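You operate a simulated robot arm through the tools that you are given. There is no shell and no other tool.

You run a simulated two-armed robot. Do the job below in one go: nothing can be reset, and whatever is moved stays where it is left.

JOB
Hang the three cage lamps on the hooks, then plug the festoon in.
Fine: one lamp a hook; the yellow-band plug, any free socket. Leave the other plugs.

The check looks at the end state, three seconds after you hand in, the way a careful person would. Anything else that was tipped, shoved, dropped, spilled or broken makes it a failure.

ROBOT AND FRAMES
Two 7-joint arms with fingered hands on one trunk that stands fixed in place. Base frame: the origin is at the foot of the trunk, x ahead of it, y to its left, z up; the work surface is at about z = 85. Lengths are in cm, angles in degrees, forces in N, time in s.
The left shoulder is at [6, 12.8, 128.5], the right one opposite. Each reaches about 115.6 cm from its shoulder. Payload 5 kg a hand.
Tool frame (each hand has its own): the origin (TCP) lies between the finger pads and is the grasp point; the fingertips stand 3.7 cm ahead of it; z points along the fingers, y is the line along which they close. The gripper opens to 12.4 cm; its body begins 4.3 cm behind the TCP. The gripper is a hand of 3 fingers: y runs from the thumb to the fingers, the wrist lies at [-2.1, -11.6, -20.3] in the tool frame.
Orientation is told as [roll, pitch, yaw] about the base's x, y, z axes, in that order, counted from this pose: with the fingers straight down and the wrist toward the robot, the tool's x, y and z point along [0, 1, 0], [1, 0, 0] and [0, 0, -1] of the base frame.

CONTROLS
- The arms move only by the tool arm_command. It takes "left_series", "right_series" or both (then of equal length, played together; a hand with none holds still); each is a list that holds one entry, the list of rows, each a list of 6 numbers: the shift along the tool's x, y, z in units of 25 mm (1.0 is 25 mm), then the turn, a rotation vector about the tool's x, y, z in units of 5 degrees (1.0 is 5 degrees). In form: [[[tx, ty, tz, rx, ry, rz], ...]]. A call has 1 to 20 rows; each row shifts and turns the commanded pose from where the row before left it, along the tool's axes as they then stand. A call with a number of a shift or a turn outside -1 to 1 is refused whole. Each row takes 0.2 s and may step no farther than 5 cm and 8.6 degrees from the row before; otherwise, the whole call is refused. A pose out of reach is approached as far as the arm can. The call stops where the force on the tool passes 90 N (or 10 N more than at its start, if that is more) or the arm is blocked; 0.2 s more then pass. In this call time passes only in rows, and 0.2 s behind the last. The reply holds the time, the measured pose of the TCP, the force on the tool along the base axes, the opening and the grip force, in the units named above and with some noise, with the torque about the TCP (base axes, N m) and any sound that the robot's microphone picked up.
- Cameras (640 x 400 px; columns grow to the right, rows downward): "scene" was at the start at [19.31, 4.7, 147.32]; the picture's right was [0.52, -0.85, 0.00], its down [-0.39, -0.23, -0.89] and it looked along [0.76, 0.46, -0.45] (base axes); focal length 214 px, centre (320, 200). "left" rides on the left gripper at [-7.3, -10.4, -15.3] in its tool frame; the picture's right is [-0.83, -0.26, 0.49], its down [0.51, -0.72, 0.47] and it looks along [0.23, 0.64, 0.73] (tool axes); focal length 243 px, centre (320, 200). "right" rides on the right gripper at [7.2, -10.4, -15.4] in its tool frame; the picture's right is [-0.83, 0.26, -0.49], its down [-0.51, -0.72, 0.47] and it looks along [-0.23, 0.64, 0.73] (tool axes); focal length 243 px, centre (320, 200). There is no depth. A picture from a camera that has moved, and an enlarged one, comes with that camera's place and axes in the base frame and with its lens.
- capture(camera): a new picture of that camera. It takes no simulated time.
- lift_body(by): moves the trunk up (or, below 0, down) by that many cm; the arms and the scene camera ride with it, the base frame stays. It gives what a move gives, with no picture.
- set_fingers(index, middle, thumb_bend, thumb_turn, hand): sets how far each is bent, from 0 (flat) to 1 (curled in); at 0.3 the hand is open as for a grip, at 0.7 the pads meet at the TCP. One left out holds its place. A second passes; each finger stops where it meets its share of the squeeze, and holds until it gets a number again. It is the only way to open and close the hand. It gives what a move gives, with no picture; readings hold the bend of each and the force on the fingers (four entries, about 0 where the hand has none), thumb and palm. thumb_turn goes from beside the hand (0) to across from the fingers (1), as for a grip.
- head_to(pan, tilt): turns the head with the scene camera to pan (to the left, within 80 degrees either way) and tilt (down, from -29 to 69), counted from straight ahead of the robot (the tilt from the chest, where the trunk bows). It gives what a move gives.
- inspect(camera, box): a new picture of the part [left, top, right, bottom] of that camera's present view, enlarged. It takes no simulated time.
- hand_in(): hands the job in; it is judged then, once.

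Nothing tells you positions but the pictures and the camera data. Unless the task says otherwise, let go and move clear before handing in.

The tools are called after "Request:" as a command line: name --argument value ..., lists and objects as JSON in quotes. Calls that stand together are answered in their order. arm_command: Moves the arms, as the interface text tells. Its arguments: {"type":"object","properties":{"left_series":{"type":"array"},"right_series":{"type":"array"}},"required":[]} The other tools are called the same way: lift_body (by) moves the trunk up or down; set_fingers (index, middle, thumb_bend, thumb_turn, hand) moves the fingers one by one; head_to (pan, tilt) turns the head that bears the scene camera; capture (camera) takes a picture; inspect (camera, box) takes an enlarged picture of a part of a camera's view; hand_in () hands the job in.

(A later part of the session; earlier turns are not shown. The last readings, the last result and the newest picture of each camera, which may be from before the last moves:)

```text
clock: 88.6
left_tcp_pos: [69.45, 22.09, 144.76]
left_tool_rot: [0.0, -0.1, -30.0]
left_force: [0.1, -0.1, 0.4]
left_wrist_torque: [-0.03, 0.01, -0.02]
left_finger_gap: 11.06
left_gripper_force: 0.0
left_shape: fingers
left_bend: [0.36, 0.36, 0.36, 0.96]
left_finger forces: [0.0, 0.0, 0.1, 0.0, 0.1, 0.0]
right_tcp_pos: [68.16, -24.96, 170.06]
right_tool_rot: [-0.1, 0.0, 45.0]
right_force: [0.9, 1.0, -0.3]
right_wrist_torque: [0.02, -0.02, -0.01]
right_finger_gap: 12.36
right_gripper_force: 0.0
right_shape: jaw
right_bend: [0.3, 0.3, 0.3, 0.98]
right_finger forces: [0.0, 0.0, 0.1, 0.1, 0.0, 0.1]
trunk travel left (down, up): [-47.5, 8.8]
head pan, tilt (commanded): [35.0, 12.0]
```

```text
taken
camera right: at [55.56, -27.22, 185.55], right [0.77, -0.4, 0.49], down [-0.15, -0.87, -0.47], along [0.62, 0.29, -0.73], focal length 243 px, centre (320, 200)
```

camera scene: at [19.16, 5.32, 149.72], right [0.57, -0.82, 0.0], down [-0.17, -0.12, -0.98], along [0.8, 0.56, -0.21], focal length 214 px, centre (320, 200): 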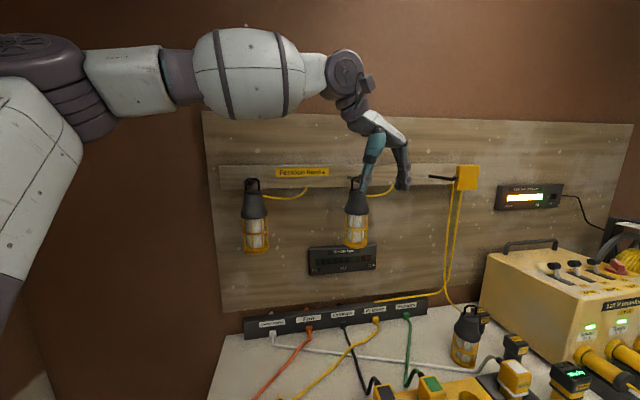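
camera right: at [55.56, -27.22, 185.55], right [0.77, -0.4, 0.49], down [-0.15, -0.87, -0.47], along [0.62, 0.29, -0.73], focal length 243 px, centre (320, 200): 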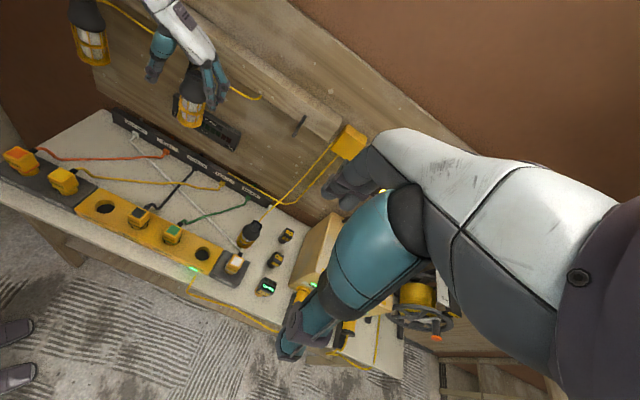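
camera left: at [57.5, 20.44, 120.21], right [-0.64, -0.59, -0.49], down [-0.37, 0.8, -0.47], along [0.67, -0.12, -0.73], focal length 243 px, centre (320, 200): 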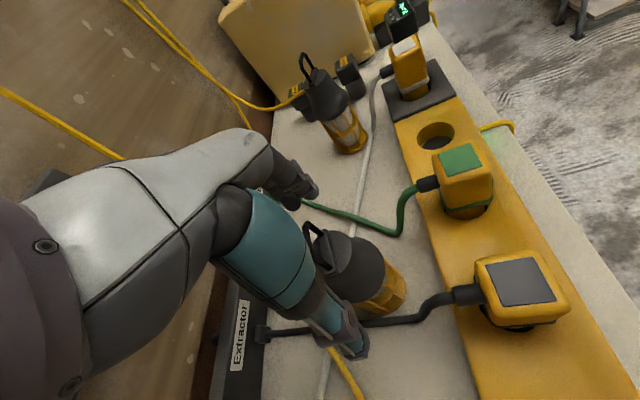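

Two lamps are hung. I retract the left arm and turn the right hand to yaw −15 to test its reach for lamp 3.

Request:
arm_command --left_series '[[[-0.388, -0.904, -0.2, 0, 0, 0], [-0.388, -0.904, -0.2, 0, 0, 0], [-0.388, -0.904, -0.2, 0, 0, 0], [-0.388, -0.904, -0.2, 0, 0, 0], [-0.388, -0.904, -0.2, 0, 0, 0], [-0.388, -0.904, -0.2, 0, 0, 0], [-0.388, -0.904, -0.2, 0, 0, 0], [-0.388, -0.904, -0.2, 0, 0, 0], [-0.388, -0.904, -0.2, 0, 0, 0], [-0.388, -0.904, -0.2, 0, 0, 0], [0, 0, 0, 0, 0, 0], [0, 0, 0, 0, 0, 0]]]' --right_series '[[[0, 0, 0, 0, 0, 1], [0, 0, 0, 0, 0, 1], [0, 0, 0, 0, 0, 1], [0, 0, 0, 0, 0, 1], [0, 0, 0, 0, 0, 1], [0, 0, 0, 0, 0, 1], [0, 0, 0, 0, 0, 1], [0, 0, 0, 0, 0, 1], [0, 0, 0, 0, 0, 1], [0, 0, 0, 0, 0, 1], [0, 0, 0, 0, 0, 1], [0, 0, 0, 0, 0, 1]]]'

Request:
capture --camera "scene"

Request:
capture --camera "left"

Request:
capture --camera "right"

```text
clock: 91.2
left_tcp_pos: [45.11, 25.19, 149.51]
left_tool_rot: [0.0, -0.1, -30.0]
left_force: [0.1, 1.0, 0.3]
left_wrist_torque: [0.02, 0.02, -0.04]
left_finger_gap: 11.04
left_gripper_force: 0.1
left_shape: fingers
left_bend: [0.36, 0.36, 0.36, 0.96]
left_finger forces: [0.1, 0.0, 0.0, 0.0, 0.0, 0.0]
right_tcp_pos: [68.14, -24.81, 170.2]
right_tool_rot: [0.0, 0.0, -15.1]
right_force: [0.6, 0.0, 0.1]
right_wrist_torque: [-0.02, -0.03, 0.0]
right_finger_gap: 12.38
right_gripper_force: 0.0
right_shape: jaw
right_bend: [0.3, 0.3, 0.3, 0.98]
right_finger forces: [0.0, 0.0, 0.0, 0.1, 0.0, 0.0]
trunk travel left (down, up): [-47.5, 8.8]
head pan, tilt (commanded): [35.0, 12.0]
```

```text
taken
camera scene: at [19.13, 5.33, 149.72], right [0.57, -0.82, 0.0], down [-0.17, -0.12, -0.98], along [0.8, 0.56, -0.21], focal length 214 px, centre (320, 200)
```

scene: 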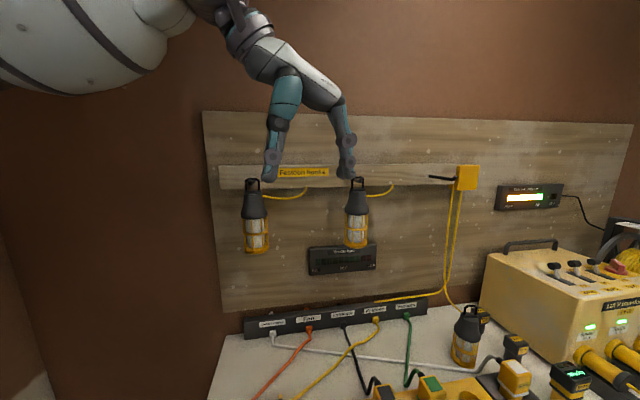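

```text
taken
camera left: at [32.27, 24.08, 165.0], right [-0.64, -0.59, -0.49], down [-0.37, 0.8, -0.47], along [0.67, -0.12, -0.73], focal length 243 px, centre (320, 200)
```

left: 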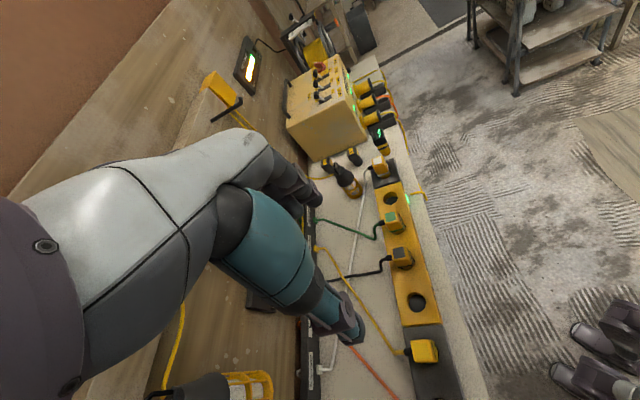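

```text
taken
camera right: at [59.89, -15.16, 185.63], right [0.04, -0.87, 0.49], down [-0.83, -0.3, -0.47], along [0.56, -0.39, -0.73], focal length 243 px, centre (320, 200)
```

right: 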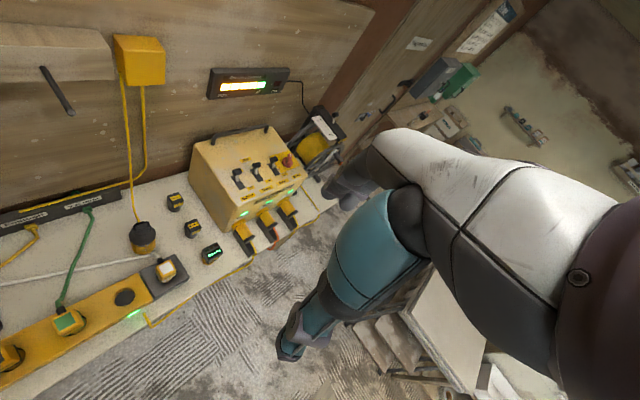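

Two lamps hang well and the right camera sees lamp 3 and hook 3 nicely. I raise the trunk to gain reach at the hook, then test the right arm toward the hook-3 region in free air.

Request:
lift_body --by 8.5

Request:
arm_command --right_series '[[[0.8, 0.6, 0.7, 0, 0, 0], [0.8, 0.6, 0.7, 0, 0, 0], [0.8, 0.6, 0.7, 0, 0, 0], [0.8, 0.6, 0.7, 0, 0, 0], [0.8, 0.6, 0.7, 0, 0, 0], [0.8, 0.6, 0.7, 0, 0, 0], [0.8, 0.6, 0.7, 0, 0, 0], [0.8, 0.6, 0.7, 0, 0, 0], [0.8, 0.6, 0.7, 0, 0, 0], [0.8, 0.6, 0.7, 0, 0, 0]]]'

Request:
capture --camera "scene"

Request:
capture --camera "right"

```text
clock: 92.4
left_tcp_pos: [45.37, 25.01, 157.87]
left_tool_rot: [-0.2, 0.1, -30.0]
left_force: [0.8, 0.3, -1.0]
left_wrist_torque: [0.0, 0.02, -0.01]
left_finger_gap: 11.06
left_gripper_force: 0.1
left_shape: fingers
left_bend: [0.36, 0.36, 0.36, 0.96]
left_finger forces: [0.0, 0.0, 0.0, 0.0, 0.0, 0.0]
right_tcp_pos: [68.54, -24.84, 178.34]
right_tool_rot: [-0.1, 0.3, -14.9]
right_force: [1.4, -0.1, 0.0]
right_wrist_torque: [0.0, 0.02, 0.01]
right_finger_gap: 12.38
right_gripper_force: 0.0
right_shape: jaw
right_bend: [0.3, 0.3, 0.3, 0.98]
right_finger forces: [0.1, 0.1, 0.0, 0.0, 0.0, 0.0]
trunk travel left (down, up): [-56.0, 0.3]
head pan, tilt (commanded): [35.0, 12.0]
```

```text
clock: 94.6
left_tcp_pos: [45.26, 25.25, 158.02]
left_tool_rot: [-0.1, 0.0, -30.1]
left_force: [0.5, 0.2, 0.3]
left_wrist_torque: [-0.01, 0.0, 0.02]
left_finger_gap: 11.06
left_gripper_force: 0.1
left_shape: fingers
left_bend: [0.36, 0.36, 0.36, 0.96]
left_finger forces: [0.0, 0.0, 0.1, 0.0, 0.1, 0.0]
right_tcp_pos: [87.96, -9.21, 160.98]
right_tool_rot: [0.0, 0.1, -15.1]
right_force: [0.7, 0.4, -0.3]
right_wrist_torque: [-0.04, 0.03, 0.0]
right_finger_gap: 12.37
right_gripper_force: 0.0
right_shape: jaw
right_bend: [0.3, 0.3, 0.3, 0.98]
right_finger forces: [0.1, 0.0, 0.1, 0.0, 0.1, 0.0]
trunk travel left (down, up): [-56.0, 0.3]
head pan, tilt (commanded): [35.0, 12.0]
```

```text
taken
camera scene: at [10.97, 5.45, 159.94], right [0.57, -0.82, 0.0], down [-0.17, -0.12, -0.98], along [0.8, 0.56, -0.21], focal length 214 px, centre (320, 200)
```

scene: 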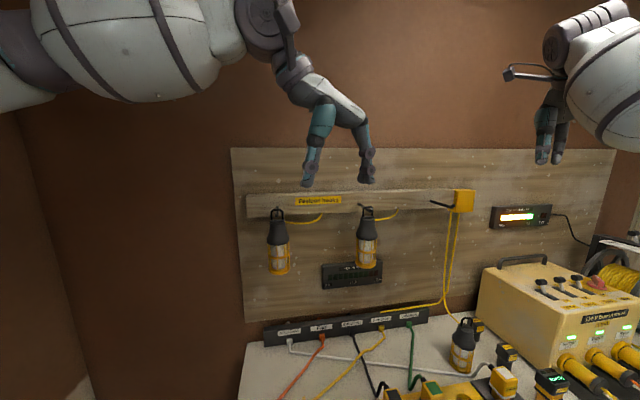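

```text
taken
camera right: at [79.77, 0.42, 176.4], right [0.04, -0.87, 0.49], down [-0.83, -0.3, -0.47], along [0.56, -0.39, -0.73], focal length 243 px, centre (320, 200)
```

right: 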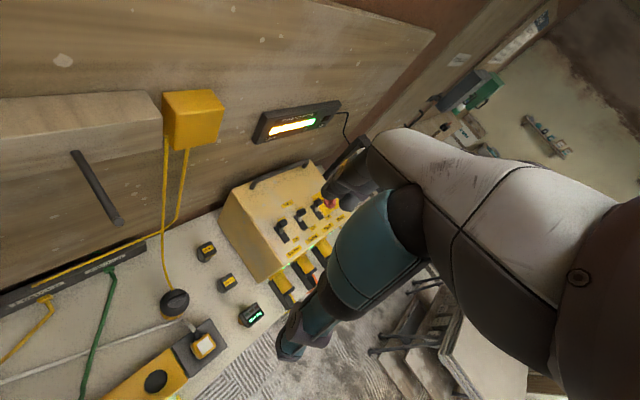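

The right arm reaches (88, −9, 161) with no trouble. I probe a little closer to hook 3's working position.

Request:
arm_command --right_series '[[[0.8, -0.1, 0.6, 0, 0, 0], [0.8, -0.1, 0.6, 0, 0, 0], [0.8, -0.1, 0.6, 0, 0, 0], [0.8, -0.1, 0.6, 0, 0, 0], [0.8, -0.1, 0.6, 0, 0, 0], [0, 0, 0, 0, 0, 0]]]'

Request:
capture --camera "right"

Request:
capture --camera "scene"

```text
clock: 96.0
left_tcp_pos: [44.99, 25.0, 158.07]
left_tool_rot: [0.1, -0.1, -30.1]
left_force: [-0.1, -0.1, -0.3]
left_wrist_torque: [-0.01, 0.0, -0.03]
left_finger_gap: 11.09
left_gripper_force: 0.0
left_shape: fingers
left_bend: [0.36, 0.36, 0.36, 0.96]
left_finger forces: [0.0, 0.0, 0.0, 0.1, 0.1, 0.1]
right_tcp_pos: [89.16, 0.49, 153.47]
right_tool_rot: [0.1, 0.0, -15.0]
right_force: [-0.8, -0.1, 0.1]
right_wrist_torque: [0.0, 0.02, 0.02]
right_finger_gap: 12.39
right_gripper_force: 0.0
right_shape: jaw
right_bend: [0.3, 0.3, 0.3, 0.98]
right_finger forces: [0.0, 0.0, 0.0, 0.0, 0.1, 0.0]
trunk travel left (down, up): [-56.0, 0.3]
head pan, tilt (commanded): [35.0, 12.0]
```

```text
taken
camera right: at [81.0, 10.03, 169.03], right [0.04, -0.87, 0.49], down [-0.83, -0.3, -0.47], along [0.56, -0.39, -0.73], focal length 243 px, centre (320, 200)
```

right: 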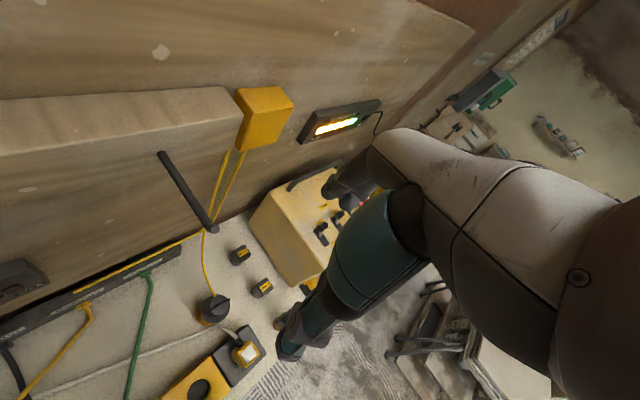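

```text
taken
camera scene: at [10.83, 5.23, 159.98], right [0.57, -0.82, 0.0], down [-0.17, -0.12, -0.98], along [0.8, 0.56, -0.21], focal length 214 px, centre (320, 200)
```

scene: 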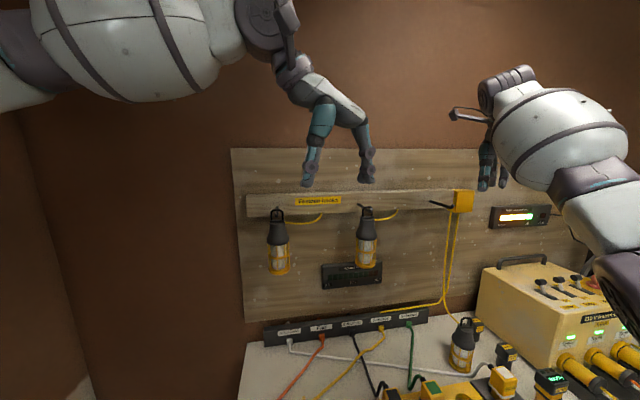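

Reach is fine with the right arm. I rotate it to yaw −30 and descend in front of hook 3 toward lamp 3.

Request:
arm_command --right_series '[[[0, -0.2, 0, 0, 0, 1], [0, -0.2, 0, 0, 0, 1], [0, 0, 0, 0, 0, 1], [-0.3, 0.1, 0.6, 0, 0, 0], [-0.3, 0.1, 0.9, 0, 0, 0], [-0.3, 0.1, 0.94, 0, 0, 0], [-0.3, 0.1, 0.94, 0, 0, 0], [0, 0.1, 0.94, 0, 0, 0], [0, 0.1, 0.94, 0, 0, 0], [0, 0.1, 0.94, 0, 0, 0], [0, 0.1, 0.94, 0, 0, 0], [0, 0.1, 0.94, 0, 0, 0]]]'

Request:
head_to --pan 15 --tilt 25

Request:
capture --camera "scene"

Request:
capture --camera "right"

Request:
capture --camera "left"

```text
clock: 98.6
left_tcp_pos: [45.2, 25.01, 158.02]
left_tool_rot: [0.0, 0.0, -30.0]
left_force: [1.4, -0.1, -0.7]
left_wrist_torque: [0.01, 0.03, -0.02]
left_finger_gap: 11.06
left_gripper_force: 0.1
left_shape: fingers
left_bend: [0.36, 0.36, 0.36, 0.96]
left_finger forces: [0.0, 0.0, 0.1, 0.0, 0.1, 0.0]
right_tcp_pos: [88.73, -2.82, 133.26]
right_tool_rot: [0.1, 0.1, -30.0]
right_force: [0.7, -0.8, -0.4]
right_wrist_torque: [-0.01, 0.03, -0.03]
right_finger_gap: 12.37
right_gripper_force: 0.1
right_shape: jaw
right_bend: [0.3, 0.3, 0.3, 0.98]
right_finger forces: [0.0, 0.0, 0.0, 0.0, 0.0, 0.1]
trunk travel left (down, up): [-56.0, 0.3]
head pan, tilt (commanded): [35.0, 12.0]
```

```text
clock: 99.4
left_tcp_pos: [45.04, 25.12, 158.14]
left_tool_rot: [-0.1, -0.1, -30.1]
left_force: [-0.6, 1.1, -0.1]
left_wrist_torque: [0.02, -0.01, -0.02]
left_finger_gap: 11.05
left_gripper_force: 0.1
left_shape: fingers
left_bend: [0.36, 0.36, 0.36, 0.96]
left_finger forces: [0.0, 0.0, 0.0, 0.0, 0.1, 0.1]
right_tcp_pos: [88.63, -2.87, 133.48]
right_tool_rot: [0.0, 0.1, -30.0]
right_force: [-0.2, 0.4, -0.3]
right_wrist_torque: [0.02, 0.02, -0.03]
right_finger_gap: 12.38
right_gripper_force: 0.1
right_shape: jaw
right_bend: [0.3, 0.3, 0.3, 0.98]
right_finger forces: [0.0, 0.0, 0.0, 0.0, 0.0, 0.1]
trunk travel left (down, up): [-56.0, 0.3]
head pan, tilt (commanded): [15.0, 25.0]
```

```text
taken
camera scene: at [12.04, 2.33, 157.87], right [0.26, -0.97, 0.0], down [-0.41, -0.11, -0.91], along [0.88, 0.24, -0.42], focal length 214 px, centre (320, 200)
```

scene: 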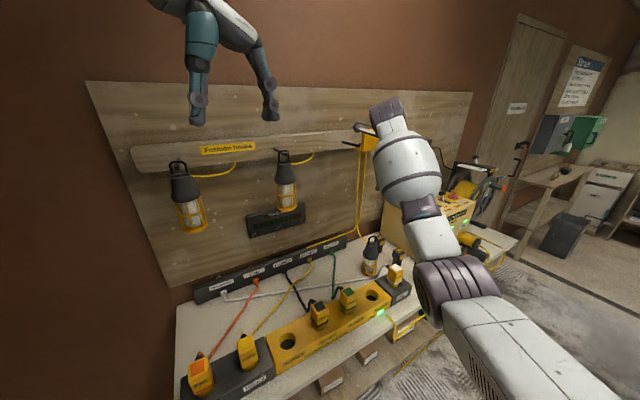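

```text
taken
camera right: at [83.22, 8.56, 148.91], right [-0.19, -0.85, 0.49], down [-0.88, -0.08, -0.47], along [0.44, -0.52, -0.73], focal length 243 px, centre (320, 200)
```

right: 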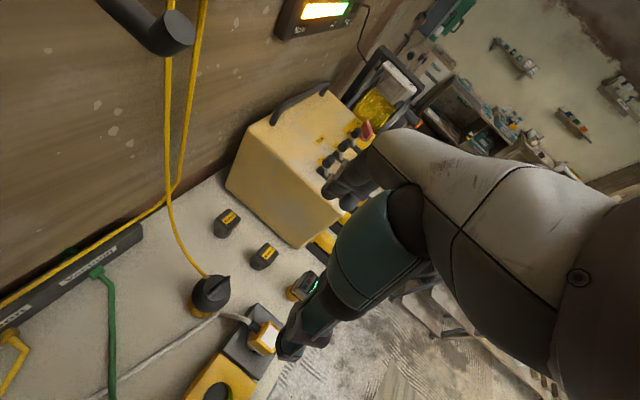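

```text
taken
camera left: at [32.25, 23.99, 173.54], right [-0.64, -0.59, -0.49], down [-0.37, 0.8, -0.47], along [0.67, -0.12, -0.73], focal length 243 px, centre (320, 200)
```

left: 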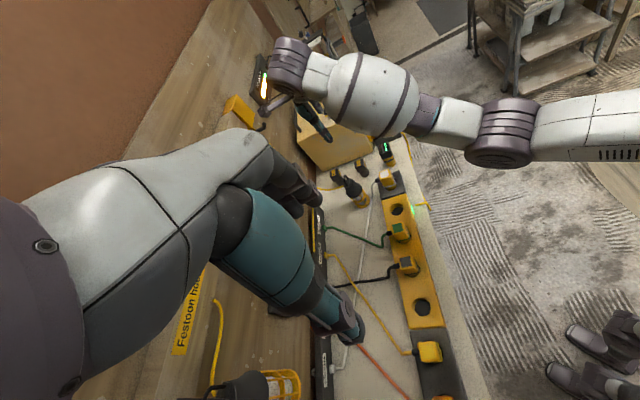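

The right arm hangs well clear of the hook (about 8 cm). I descend further, then move over lamp 3 below hook level.

Request:
arm_command --right_series '[[[0, 0, 0.9, 0, 0, 0], [0, 0, 0.9, 0, 0, 0], [0, 0, 0.9, 0, 0, 0], [0, 0, 0.9, 0, 0, 0], [0, 0, 0.9, 0, 0, 0], [0, 0, 0.9, 0, 0, 0], [0, 0, 0.9, 0, 0, 0], [0, 0, 0.9, 0, 0, 0], [0, 0, 0.9, 0, 0, 0], [0.6, 0.2, 0.3, 0, 0, 0], [0.6, 0.2, 0, 0, 0, 0], [0.66, 0.19, 0, 0, 0, 0], [0, 0, 0, 0, 0, 0]]]'

Request:
capture --camera "scene"

Request:
capture --camera "right"

Request:
capture --camera "left"

```text
clock: 102.2
left_tcp_pos: [44.92, 25.03, 158.1]
left_tool_rot: [0.0, 0.0, -30.1]
left_force: [-0.5, 0.4, 0.0]
left_wrist_torque: [0.02, 0.03, -0.03]
left_finger_gap: 11.06
left_gripper_force: 0.1
left_shape: fingers
left_bend: [0.36, 0.36, 0.36, 0.96]
left_finger forces: [0.1, 0.1, 0.1, 0.0, 0.0, 0.0]
right_tcp_pos: [92.28, 0.42, 112.29]
right_tool_rot: [0.1, 0.1, -30.0]
right_force: [-0.1, -0.6, 0.4]
right_wrist_torque: [-0.01, 0.04, 0.02]
right_finger_gap: 12.36
right_gripper_force: 0.0
right_shape: jaw
right_bend: [0.3, 0.3, 0.3, 0.98]
right_finger forces: [0.0, 0.1, 0.0, 0.0, 0.0, 0.1]
trunk travel left (down, up): [-56.0, 0.3]
head pan, tilt (commanded): [15.0, 25.0]
```

```text
taken
camera scene: at [12.04, 2.31, 157.86], right [0.26, -0.97, 0.0], down [-0.41, -0.11, -0.91], along [0.88, 0.23, -0.42], focal length 214 px, centre (320, 200)
```

scene: 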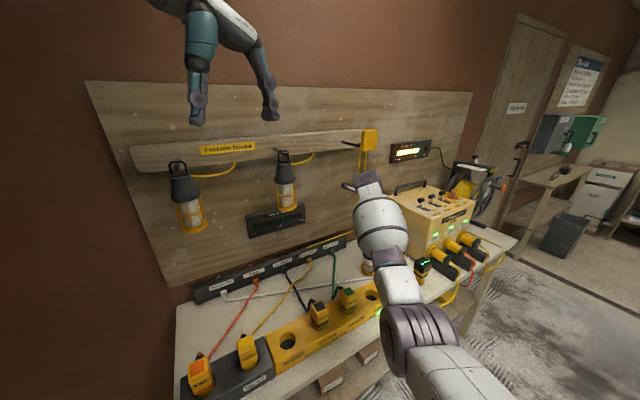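

```text
taken
camera right: at [86.83, 11.85, 127.86], right [-0.19, -0.85, 0.49], down [-0.88, -0.08, -0.47], along [0.44, -0.52, -0.73], focal length 243 px, centre (320, 200)
```

right: 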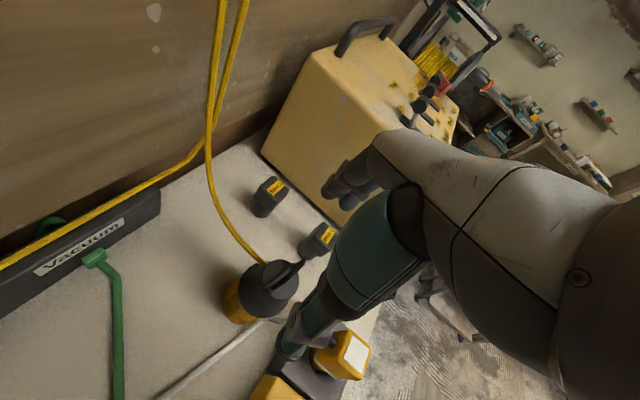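

```text
taken
camera left: at [32.25, 23.97, 173.54], right [-0.64, -0.59, -0.49], down [-0.37, 0.8, -0.47], along [0.67, -0.12, -0.73], focal length 243 px, centre (320, 200)
```

left: 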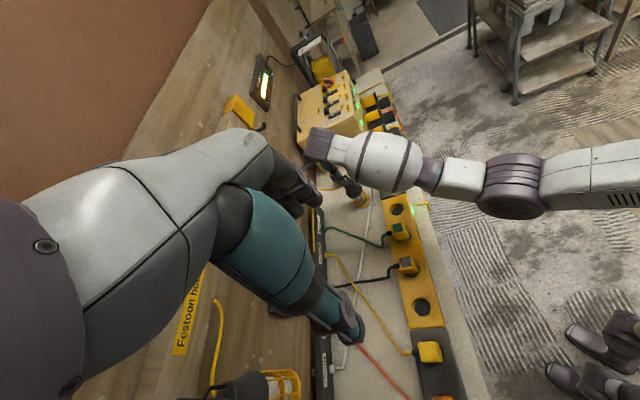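

The right hand is above lamp 3. I zoom from the right and left cameras to verify centering before lowering.

Request:
inspect --camera "right" --box '[210, 230, 330, 340]'

Request:
inspect --camera "left" --box '[290, 110, 430, 220]'

Request:
inspect --camera "scene" --box '[330, 160, 440, 290]'

```text
3.64 times, centred on (270, 285) of right
camera zoom: at [86.83, 11.85, 127.86], right [-0.19, -0.85, 0.49], down [-0.88, -0.08, -0.47], along [0.44, -0.52, -0.73], focal length 882 px, centre (502, -109)
```

zoom: 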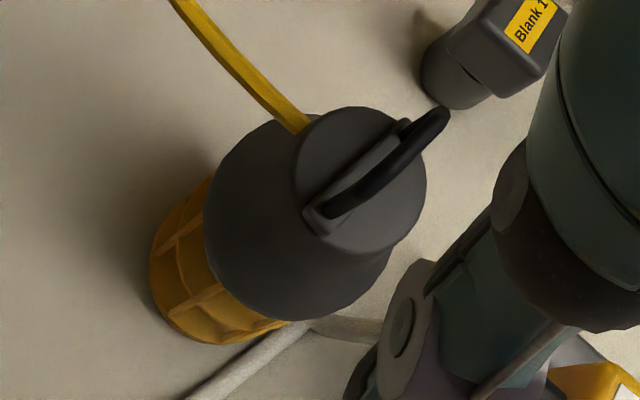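

```text
3.64 times, centred on (360, 165) of left
camera zoom: at [32.25, 23.97, 173.54], right [-0.64, -0.59, -0.49], down [-0.37, 0.8, -0.47], along [0.67, -0.12, -0.73], focal length 882 px, centre (174, 327)
```

zoom: 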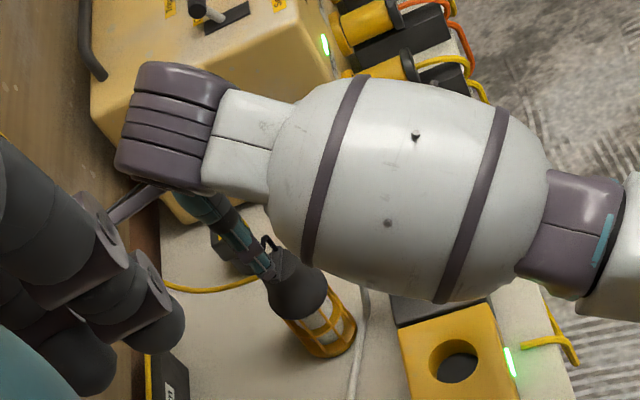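

```text
3.08 times, centred on (385, 225) of scene
camera zoom: at [12.04, 2.31, 157.86], right [0.26, -0.97, 0.0], down [-0.41, -0.11, -0.91], along [0.88, 0.23, -0.42], focal length 660 px, centre (120, 123)
```

zoom: 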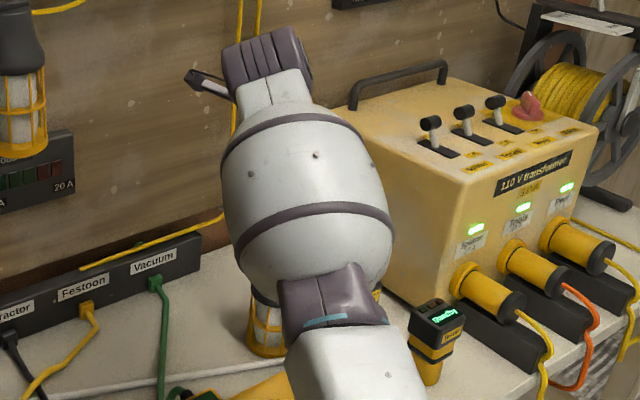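

Lamp 3's axis measures (91.7, 0.75) from this close view. I shift slightly and descend.

Request:
arm_command --right_series '[[[0, -0.27, 0.3, 0, 0, 0], [0, 0, 0.8, 0, 0, 0], [0, 0, 0.8, 0, 0, 0], [0, 0, 0.8, 0, 0, 0], [0, 0, 0, 0, 0, 0]]]'

Request:
capture --camera "right"

Request:
inspect --camera "left" --box '[290, 130, 410, 230]'

```text
clock: 103.4
left_tcp_pos: [44.91, 25.12, 158.18]
left_tool_rot: [0.0, -0.2, -30.0]
left_force: [-0.5, -1.0, -0.1]
left_wrist_torque: [-0.04, 0.01, 0.03]
left_finger_gap: 11.06
left_gripper_force: 0.1
left_shape: fingers
left_bend: [0.36, 0.36, 0.36, 0.96]
left_finger forces: [0.1, 0.1, 0.0, 0.0, 0.1, 0.1]
right_tcp_pos: [91.61, 0.75, 105.75]
right_tool_rot: [0.1, 0.0, -30.0]
right_force: [-0.5, 0.7, 0.6]
right_wrist_torque: [-0.02, -0.02, 0.02]
right_finger_gap: 12.37
right_gripper_force: 0.1
right_shape: jaw
right_bend: [0.3, 0.3, 0.3, 0.98]
right_finger forces: [0.0, 0.0, 0.0, 0.1, 0.0, 0.1]
trunk travel left (down, up): [-56.0, 0.3]
head pan, tilt (commanded): [15.0, 25.0]
```

```text
taken
camera right: at [86.18, 12.17, 121.18], right [-0.19, -0.85, 0.49], down [-0.88, -0.08, -0.47], along [0.44, -0.52, -0.73], focal length 243 px, centre (320, 200)
```

right: 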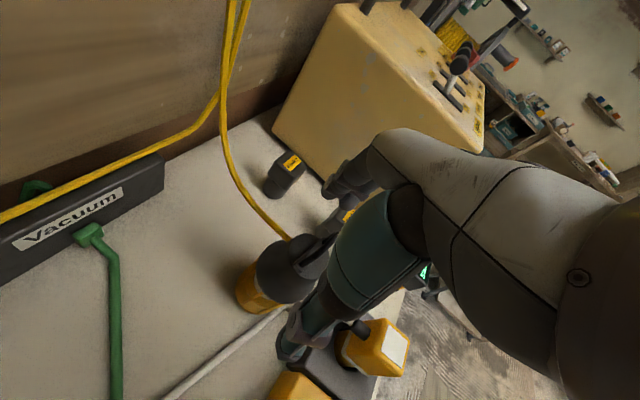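

```text
4.00 times, centred on (350, 180) of left
camera zoom: at [32.23, 23.99, 173.56], right [-0.64, -0.59, -0.49], down [-0.37, 0.8, -0.47], along [0.67, -0.12, -0.73], focal length 970 px, centre (200, 280)
```

zoom: 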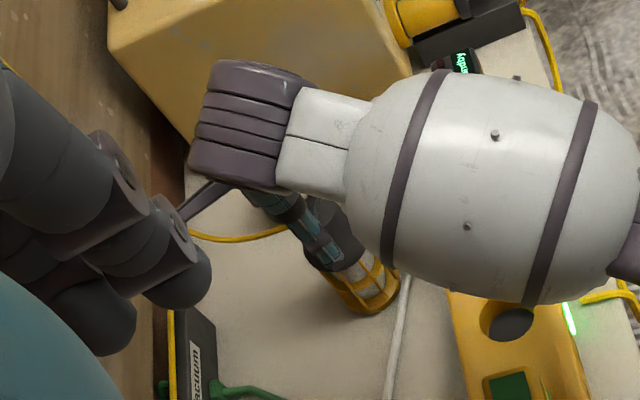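

Request:
inspect --camera "right" --box '[220, 200, 360, 320]'

```text
3.33 times, centred on (290, 260) of right
camera zoom: at [86.18, 12.17, 121.18], right [-0.19, -0.85, 0.49], down [-0.88, -0.08, -0.47], along [0.44, -0.52, -0.73], focal length 809 px, centre (420, 0)
```

zoom: 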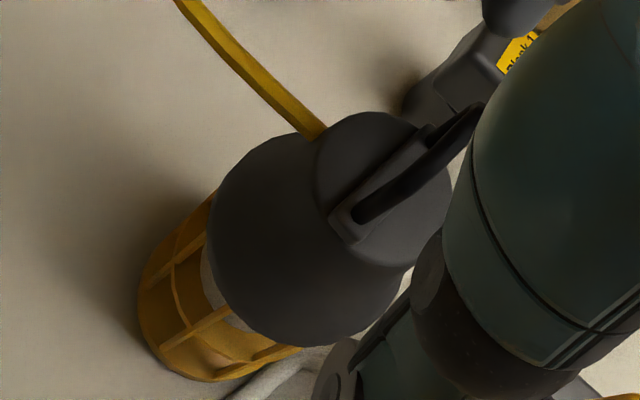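

The lamp axis and TCP agree within 2 mm. I lower to grasp height and close partway.

Request:
arm_command --right_series '[[[0, 0, 0.74, 0, 0, 0], [0, 0, 0.74, 0, 0, 0], [0, 0, 0, 0, 0, 0]]]'

Request:
inspect --camera "right" --box '[220, 200, 360, 320]'

Request:
set_fingers --hand "right" --index 0.48 --middle 0.48 --thumb_bend 0.48

Request:
inspect --camera "right" --box '[220, 200, 360, 320]'

Request:
inspect --camera "left" --box '[310, 150, 390, 220]'

```text
clock: 104.2
left_tcp_pos: [45.0, 25.01, 158.09]
left_tool_rot: [-0.1, -0.2, -30.1]
left_force: [-0.2, 0.7, 0.4]
left_wrist_torque: [0.0, 0.0, 0.0]
left_finger_gap: 11.04
left_gripper_force: 0.2
left_shape: fingers
left_bend: [0.36, 0.36, 0.36, 0.96]
left_finger forces: [0.0, 0.0, 0.0, 0.0, 0.1, 0.0]
right_tcp_pos: [91.52, 0.62, 102.07]
right_tool_rot: [0.0, -0.1, -30.0]
right_force: [0.1, 0.2, -0.4]
right_wrist_torque: [0.0, 0.01, 0.01]
right_finger_gap: 12.38
right_gripper_force: 0.0
right_shape: jaw
right_bend: [0.3, 0.3, 0.3, 0.98]
right_finger forces: [0.0, 0.0, 0.0, 0.0, 0.0, 0.0]
trunk travel left (down, up): [-56.0, 0.3]
head pan, tilt (commanded): [15.0, 25.0]
```

```text
3.33 times, centred on (290, 260) of right
camera zoom: at [86.16, 12.12, 117.5], right [-0.19, -0.85, 0.49], down [-0.88, -0.08, -0.47], along [0.44, -0.52, -0.73], focal length 809 px, centre (420, 0)
```

zoom: 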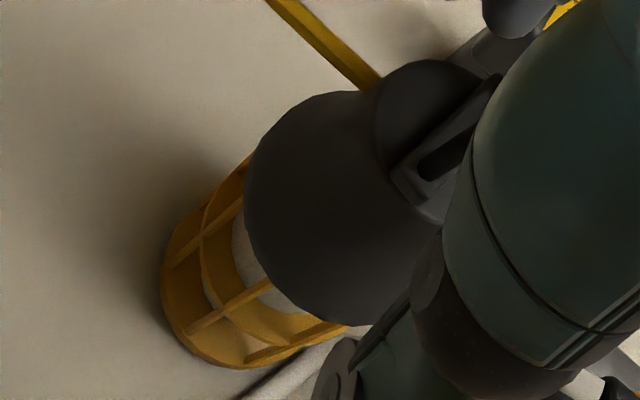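

```text
clock: 105.2
left_tcp_pos: [45.07, 25.07, 158.18]
left_tool_rot: [0.1, -0.1, -30.1]
left_force: [0.8, -0.5, 0.9]
left_wrist_torque: [-0.02, 0.01, 0.01]
left_finger_gap: 11.05
left_gripper_force: 0.0
left_shape: fingers
left_bend: [0.36, 0.36, 0.36, 0.96]
left_finger forces: [0.1, 0.1, 0.1, 0.1, 0.1, 0.0]
right_tcp_pos: [91.67, 0.67, 101.89]
right_tool_rot: [0.0, 0.0, -30.0]
right_force: [-0.1, -0.2, 0.3]
right_wrist_torque: [0.01, 0.03, 0.0]
right_finger_gap: 7.46
right_gripper_force: 0.1
right_shape: fingers
right_bend: [0.48, 0.48, 0.48, 0.98]
right_finger forces: [0.0, 0.1, 0.0, 0.1, 0.0, 0.1]
trunk travel left (down, up): [-56.0, 0.3]
head pan, tilt (commanded): [15.0, 25.0]
```

```text
3.33 times, centred on (290, 260) of right
camera zoom: at [86.21, 12.14, 117.41], right [-0.19, -0.85, 0.49], down [-0.88, -0.08, -0.47], along [0.44, -0.52, -0.73], focal length 809 px, centre (420, 0)
```

zoom: 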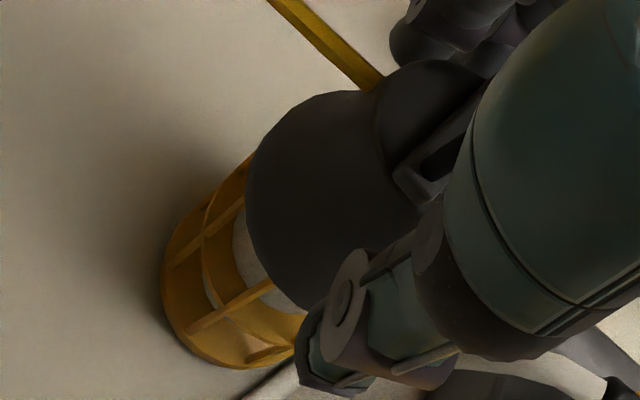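

```text
5.71 times, centred on (350, 185) of left
camera zoom: at [32.28, 23.99, 173.53], right [-0.64, -0.59, -0.49], down [-0.37, 0.8, -0.47], along [0.67, -0.12, -0.73], focal length 1386 px, centre (149, 286)
```

zoom: 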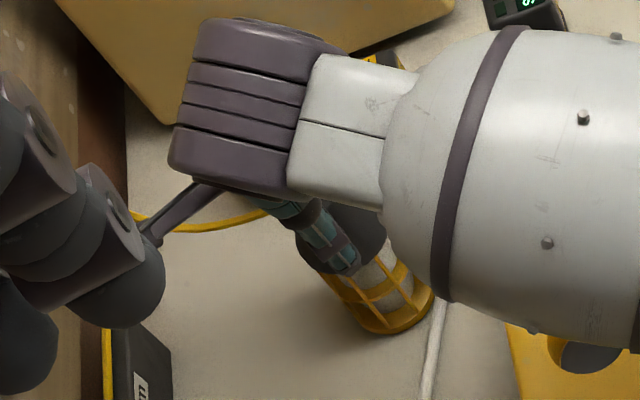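

Thumb and fingers flank lamp 3's cap as planned. Closing fully.

Request:
set_fingers --hand "right" --index 0.7 --middle 0.7 --thumb_bend 0.7

Request:
arm_command --right_series '[[[0, 0, -0.4, 0, 0, 0], [0, 0, -0.8, 0, 0, 0], [0, 0, -0.8, 0, 0, 0], [0, 0, 0, 0, 0, 0]]]'

Request:
inspect --camera "right" --box '[220, 200, 360, 320]'

Request:
inspect --camera "left" --box '[310, 130, 410, 220]'

```text
clock: 106.2
left_tcp_pos: [44.94, 25.08, 158.15]
left_tool_rot: [0.0, -0.2, -30.1]
left_force: [0.0, 0.2, 0.3]
left_wrist_torque: [0.01, -0.02, 0.01]
left_finger_gap: 11.03
left_gripper_force: 0.0
left_shape: fingers
left_bend: [0.36, 0.36, 0.36, 0.96]
left_finger forces: [0.0, 0.0, 0.0, 0.0, 0.0, 0.0]
right_tcp_pos: [91.68, 0.67, 101.98]
right_tool_rot: [0.0, 0.0, -30.0]
right_force: [0.3, -0.5, -0.2]
right_wrist_torque: [-0.02, 0.03, 0.03]
right_finger_gap: 4.21
right_gripper_force: 16.9
right_shape: fingers
right_bend: [0.6, 0.64, 0.59, 0.96]
right_finger forces: [8.9, 7.5, 0.1, 0.0, 17.4, 0.0]
trunk travel left (down, up): [-56.0, 0.3]
head pan, tilt (commanded): [15.0, 25.0]
```

```text
clock: 107.2
left_tcp_pos: [45.11, 25.16, 158.07]
left_tool_rot: [-0.2, 0.0, -30.1]
left_force: [-0.4, 0.0, 0.3]
left_wrist_torque: [0.0, 0.01, 0.0]
left_finger_gap: 11.06
left_gripper_force: 0.2
left_shape: fingers
left_bend: [0.36, 0.36, 0.36, 0.96]
left_finger forces: [0.1, 0.0, 0.1, 0.0, 0.0, 0.0]
right_tcp_pos: [91.74, 0.72, 106.78]
right_tool_rot: [0.1, 0.1, -29.8]
right_force: [1.2, 0.5, -3.2]
right_wrist_torque: [-0.02, 0.0, 0.0]
right_finger_gap: 4.23
right_gripper_force: 16.6
right_shape: fingers
right_bend: [0.6, 0.64, 0.59, 0.96]
right_finger forces: [9.1, 6.9, 0.1, 0.0, 17.0, 0.0]
trunk travel left (down, up): [-56.0, 0.3]
head pan, tilt (commanded): [15.0, 25.0]
```

```text
3.33 times, centred on (290, 260) of right
camera zoom: at [86.26, 12.14, 122.31], right [-0.19, -0.85, 0.49], down [-0.88, -0.08, -0.47], along [0.44, -0.52, -0.73], focal length 809 px, centre (420, 0)
```

zoom: 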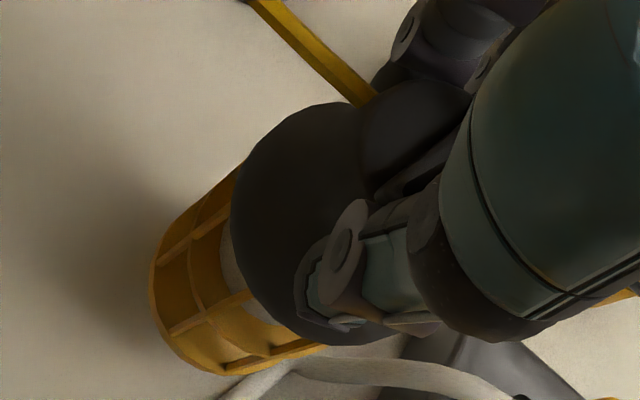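

```text
4.44 times, centred on (360, 175) of left
camera zoom: at [32.38, 23.99, 173.49], right [-0.64, -0.59, -0.49], down [-0.37, 0.8, -0.47], along [0.67, -0.12, -0.73], focal length 1078 px, centre (142, 311)
```

zoom: 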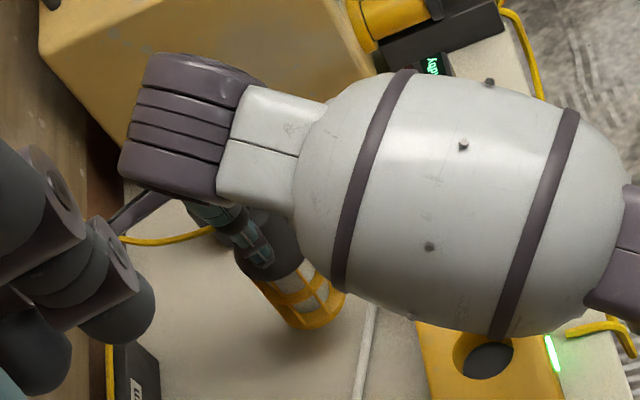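

Lamp 3 is securely held. I draw it back from the wall, lift to hook height, and turn the left hand's camera a little to watch hook 3.

Request:
arm_command --right_series '[[[-0.355, -0.183, -0.9, 0, 0, 0], [-0.355, -0.183, -0.9, 0, 0, 0], [-0.355, -0.183, -0.9, 0, 0, 0], [-0.355, -0.183, -0.9, 0, 0, 0], [-0.355, -0.183, -0.9, 0, 0, 0], [0.097, -0.144, -0.87, 0, 0, 0], [0.097, -0.144, -0.87, 0, 0, 0], [0.097, -0.144, -0.87, 0, 0, 0], [0.097, -0.144, -0.87, 0, 0, 0], [0.097, -0.144, -0.87, 0, 0, 0], [0.097, -0.144, -0.87, 0, 0, 0], [0.097, -0.144, -0.87, 0, 0, 0], [0.097, -0.144, -0.87, 0, 0, 0], [0.097, -0.144, -0.87, 0, 0, 0], [0.097, -0.144, -0.87, 0, 0, 0], [0.097, -0.144, -0.87, 0, 0, 0], [0, 0, 0, 0, 0, 0]]]' --left_series '[[[0, 0, 0, 0, 0, 0], [0, 0, 0, 0, 0, 0], [0, 0, 0, 0, 0, 0], [0, 0, 0, 0, 0, -1], [0, 0, 0, 0, 0, -1], [0, 0, 0, 0, 0, -1], [0, 0, 0, 0, 0, 0], [0, 0, 0, 0, 0, 0], [0, 0, 0, 0, 0, 0], [0, 0, 0, 0, 0, 0], [0, 0, 0, 0, 0, 0], [0, 0, 0, 0, 0, 0], [0, 0, 0, 0, 0, 0], [0, 0, 0, 0, 0, 0], [0, 0, 0, 0, 0, 0], [0, 0, 0, 0, 0, 0], [0, 0, 0, 0, 0, 0]]]'

Request:
capture --camera "scene"

Request:
capture --camera "left"

Request:
capture --camera "right"

```text
clock: 110.8
left_tcp_pos: [45.03, 24.98, 158.1]
left_tool_rot: [0.0, 0.0, -15.1]
left_force: [-0.6, -1.1, -0.6]
left_wrist_torque: [-0.01, 0.02, 0.04]
left_finger_gap: 11.03
left_gripper_force: 0.0
left_shape: fingers
left_bend: [0.36, 0.36, 0.36, 0.96]
left_finger forces: [0.1, 0.1, 0.0, 0.0, 0.1, 0.0]
right_tcp_pos: [85.37, 2.22, 142.1]
right_tool_rot: [0.0, 0.0, -30.0]
right_force: [0.5, -0.6, -3.0]
right_wrist_torque: [-0.01, 0.01, -0.02]
right_finger_gap: 4.23
right_gripper_force: 17.0
right_shape: fingers
right_bend: [0.6, 0.64, 0.59, 0.96]
right_finger forces: [9.2, 7.1, 0.0, 0.0, 17.0, 0.0]
trunk travel left (down, up): [-56.0, 0.3]
head pan, tilt (commanded): [15.0, 25.0]
```

```text
taken
camera scene: at [12.1, 2.32, 157.85], right [0.26, -0.97, 0.0], down [-0.41, -0.11, -0.91], along [0.88, 0.23, -0.42], focal length 214 px, centre (320, 200)
```

scene: 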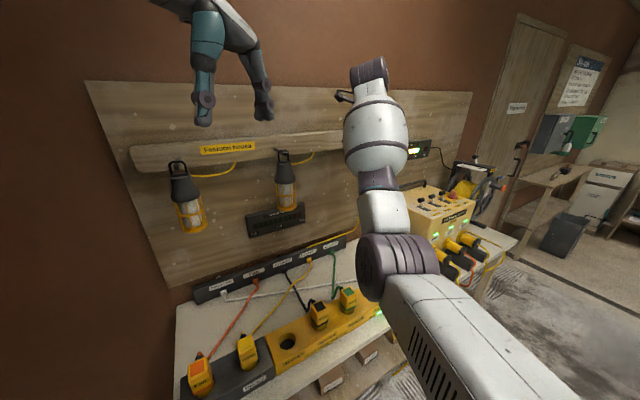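

```text
taken
camera left: at [33.01, 20.74, 173.51], right [-0.47, -0.73, -0.49], down [-0.56, 0.68, -0.47], along [0.68, 0.06, -0.73], focal length 243 px, centre (320, 200)
```

left: 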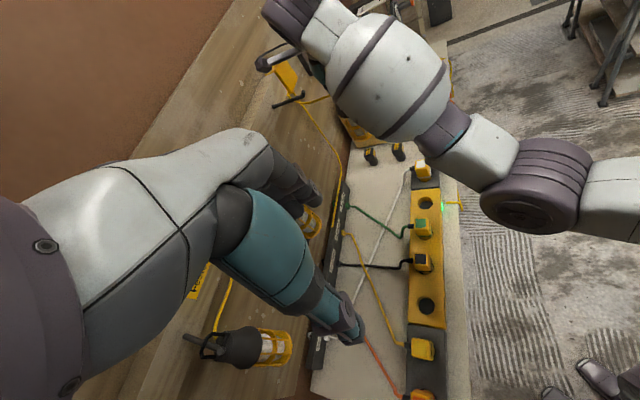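

```text
taken
camera right: at [79.95, 13.71, 157.56], right [-0.19, -0.85, 0.49], down [-0.88, -0.08, -0.47], along [0.44, -0.52, -0.73], focal length 243 px, centre (320, 200)
```

right: 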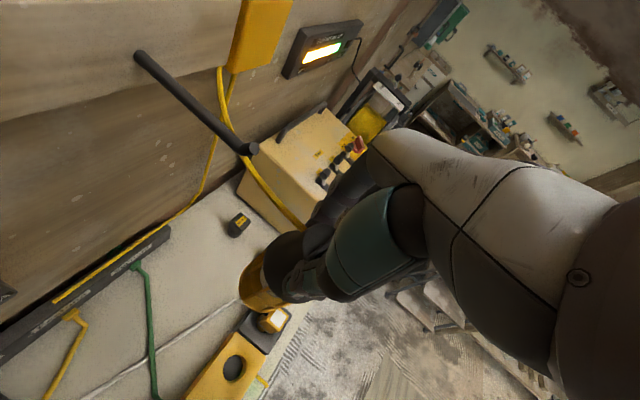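

The right camera sees hook 3 and part of the lamp. Zooming there and in the left view.

Request:
inspect --camera "right" --box '[220, 120, 360, 240]'

Request:
inspect --camera "right" --box '[220, 210, 360, 320]'

Request:
inspect --camera "left" --box '[240, 30, 380, 150]'

Request:
inspect --camera "scene" --box '[320, 60, 440, 200]'

```text
3.33 times, centred on (290, 180) of right
camera zoom: at [79.95, 13.71, 157.56], right [-0.19, -0.85, 0.49], down [-0.88, -0.08, -0.47], along [0.44, -0.52, -0.73], focal length 809 px, centre (420, 267)
```

zoom: 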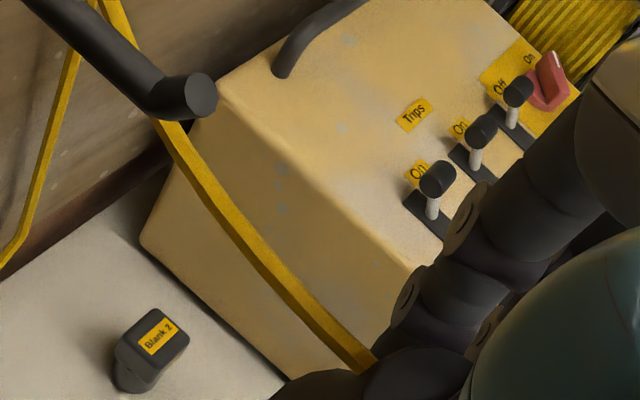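

```text
3.64 times, centred on (290, 265) of right
camera zoom: at [79.95, 13.71, 157.56], right [-0.19, -0.85, 0.49], down [-0.88, -0.08, -0.47], along [0.44, -0.52, -0.73], focal length 882 px, centre (429, -36)
```

zoom: 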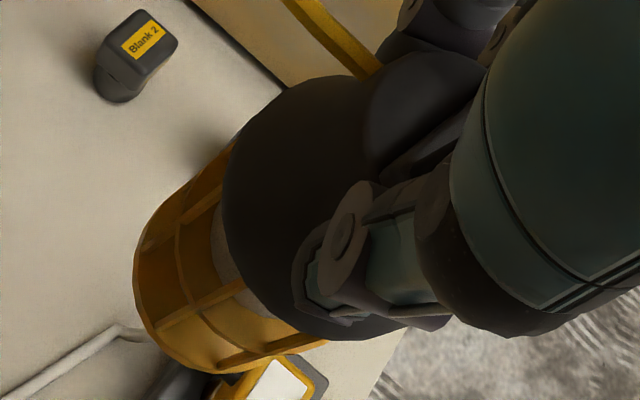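

```text
3.33 times, centred on (310, 90) of left
camera zoom: at [33.01, 20.74, 173.51], right [-0.47, -0.73, -0.49], down [-0.56, 0.68, -0.47], along [0.68, 0.06, -0.73], focal length 809 px, centre (353, 567)
```

zoom: 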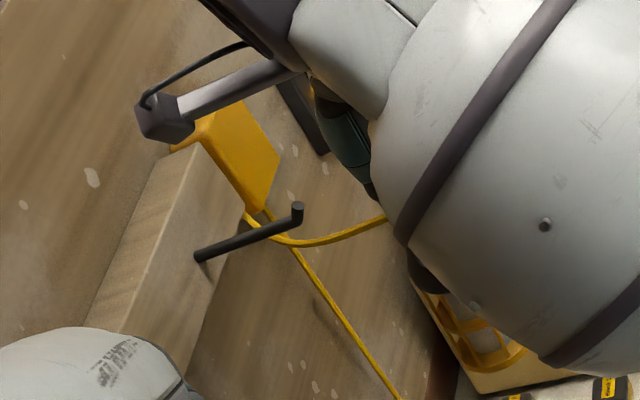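

```text
2.86 times, centred on (380, 130) of scene
camera zoom: at [12.1, 2.32, 157.85], right [0.26, -0.97, 0.0], down [-0.41, -0.11, -0.91], along [0.88, 0.23, -0.42], focal length 613 px, centre (149, 400)
```

zoom: 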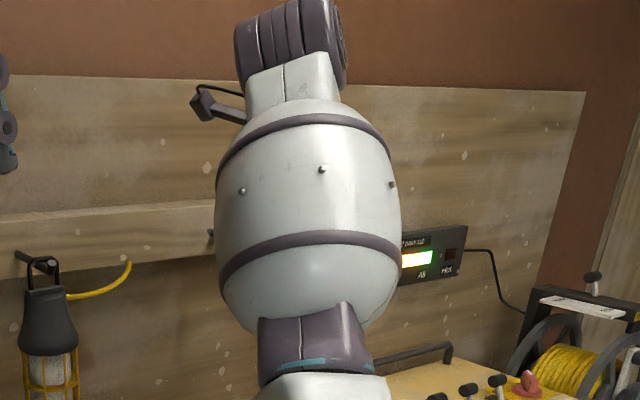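

The right forearm blocks the head camera's line to hook 3 in this raised posture. I lower the trunk back to its original height (arms ride along), then raise the lamp again with the arm so the head camera can look under the forearm.

Request:
lift_body --by -8.5

Request:
arm_command --right_series '[[[0, 0, -0.85, 0, 0, 0], [0, 0, -0.85, 0, 0, 0], [0, 0, -0.85, 0, 0, 0], [0, 0, -0.85, 0, 0, 0], [0, 0, 0, 0, 0, 0]]]'

Request:
head_to --pan 15 --tilt 10

Request:
capture --camera "scene"

Request:
capture --camera "left"

```text
clock: 112.0
left_tcp_pos: [45.24, 25.11, 149.62]
left_tool_rot: [0.1, 0.0, -15.2]
left_force: [-0.3, -0.2, -0.7]
left_wrist_torque: [0.0, 0.04, 0.0]
left_finger_gap: 11.06
left_gripper_force: 0.1
left_shape: fingers
left_bend: [0.36, 0.36, 0.36, 0.96]
left_finger forces: [0.0, 0.0, 0.1, 0.0, 0.0, 0.0]
right_tcp_pos: [86.86, 2.24, 127.56]
right_tool_rot: [-1.9, 3.5, -30.2]
right_force: [0.7, -0.4, -2.9]
right_wrist_torque: [0.03, -0.02, -0.01]
right_finger_gap: 4.2
right_gripper_force: 16.5
right_shape: fingers
right_bend: [0.6, 0.64, 0.59, 0.96]
right_finger forces: [9.4, 7.1, 0.0, 0.1, 16.9, 0.1]
trunk travel left (down, up): [-47.5, 8.8]
head pan, tilt (commanded): [15.0, 25.0]
```

```text
clock: 113.2
left_tcp_pos: [45.06, 25.0, 149.65]
left_tool_rot: [-0.1, 0.0, -15.1]
left_force: [0.3, -0.8, 0.1]
left_wrist_torque: [-0.01, 0.04, -0.02]
left_finger_gap: 11.02
left_gripper_force: 0.1
left_shape: fingers
left_bend: [0.36, 0.36, 0.36, 0.96]
left_finger forces: [0.1, 0.0, 0.0, 0.0, 0.0, 0.0]
right_tcp_pos: [88.53, 2.09, 135.66]
right_tool_rot: [-2.0, 3.5, -29.9]
right_force: [0.4, 0.3, -3.3]
right_wrist_torque: [0.0, -0.03, 0.01]
right_finger_gap: 4.21
right_gripper_force: 16.9
right_shape: fingers
right_bend: [0.6, 0.64, 0.59, 0.96]
right_finger forces: [9.4, 7.1, 0.1, 0.0, 16.9, 0.0]
right hand out of reach, approached as far as the arm can: row 1, 2, 4
trunk travel left (down, up): [-47.5, 8.8]
head pan, tilt (commanded): [15.0, 25.0]
```

```text
clock: 114.0
left_tcp_pos: [44.99, 25.02, 149.51]
left_tool_rot: [0.0, 0.0, -15.1]
left_force: [0.3, -0.4, 0.1]
left_wrist_torque: [0.03, -0.02, 0.0]
left_finger_gap: 11.07
left_gripper_force: 0.1
left_shape: fingers
left_bend: [0.36, 0.36, 0.36, 0.96]
left_finger forces: [0.0, 0.0, 0.0, 0.1, 0.1, 0.1]
right_tcp_pos: [88.34, 2.07, 135.67]
right_tool_rot: [-1.9, 3.6, -30.0]
right_force: [0.8, 0.1, -2.7]
right_wrist_torque: [-0.03, -0.03, 0.0]
right_finger_gap: 4.21
right_gripper_force: 16.4
right_shape: fingers
right_bend: [0.6, 0.64, 0.59, 0.96]
right_finger forces: [9.4, 7.2, 0.0, 0.0, 16.9, 0.1]
trunk travel left (down, up): [-47.5, 8.8]
head pan, tilt (commanded): [15.0, 10.0]
```

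```text
taken
camera scene: at [20.52, 2.35, 150.04], right [0.26, -0.97, 0.0], down [-0.17, -0.05, -0.98], along [0.95, 0.25, -0.17], focal length 214 px, centre (320, 200)
```

scene: 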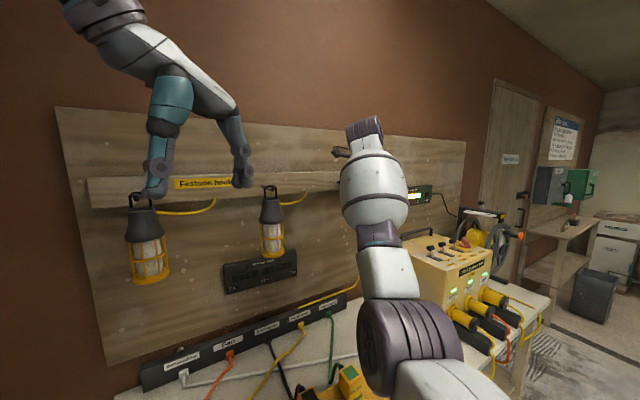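

```text
taken
camera left: at [33.01, 20.75, 165.03], right [-0.47, -0.73, -0.49], down [-0.56, 0.68, -0.47], along [0.68, 0.06, -0.73], focal length 243 px, centre (320, 200)
```

left: 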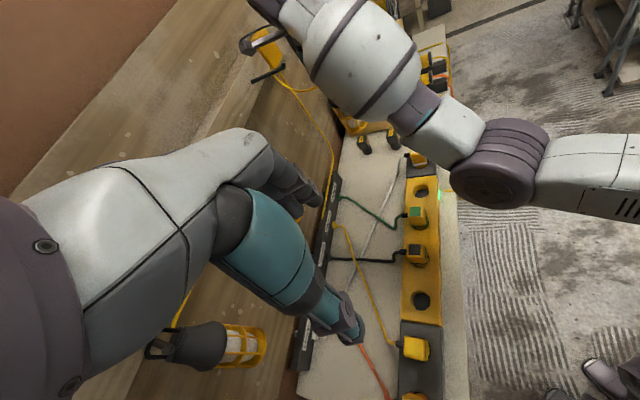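

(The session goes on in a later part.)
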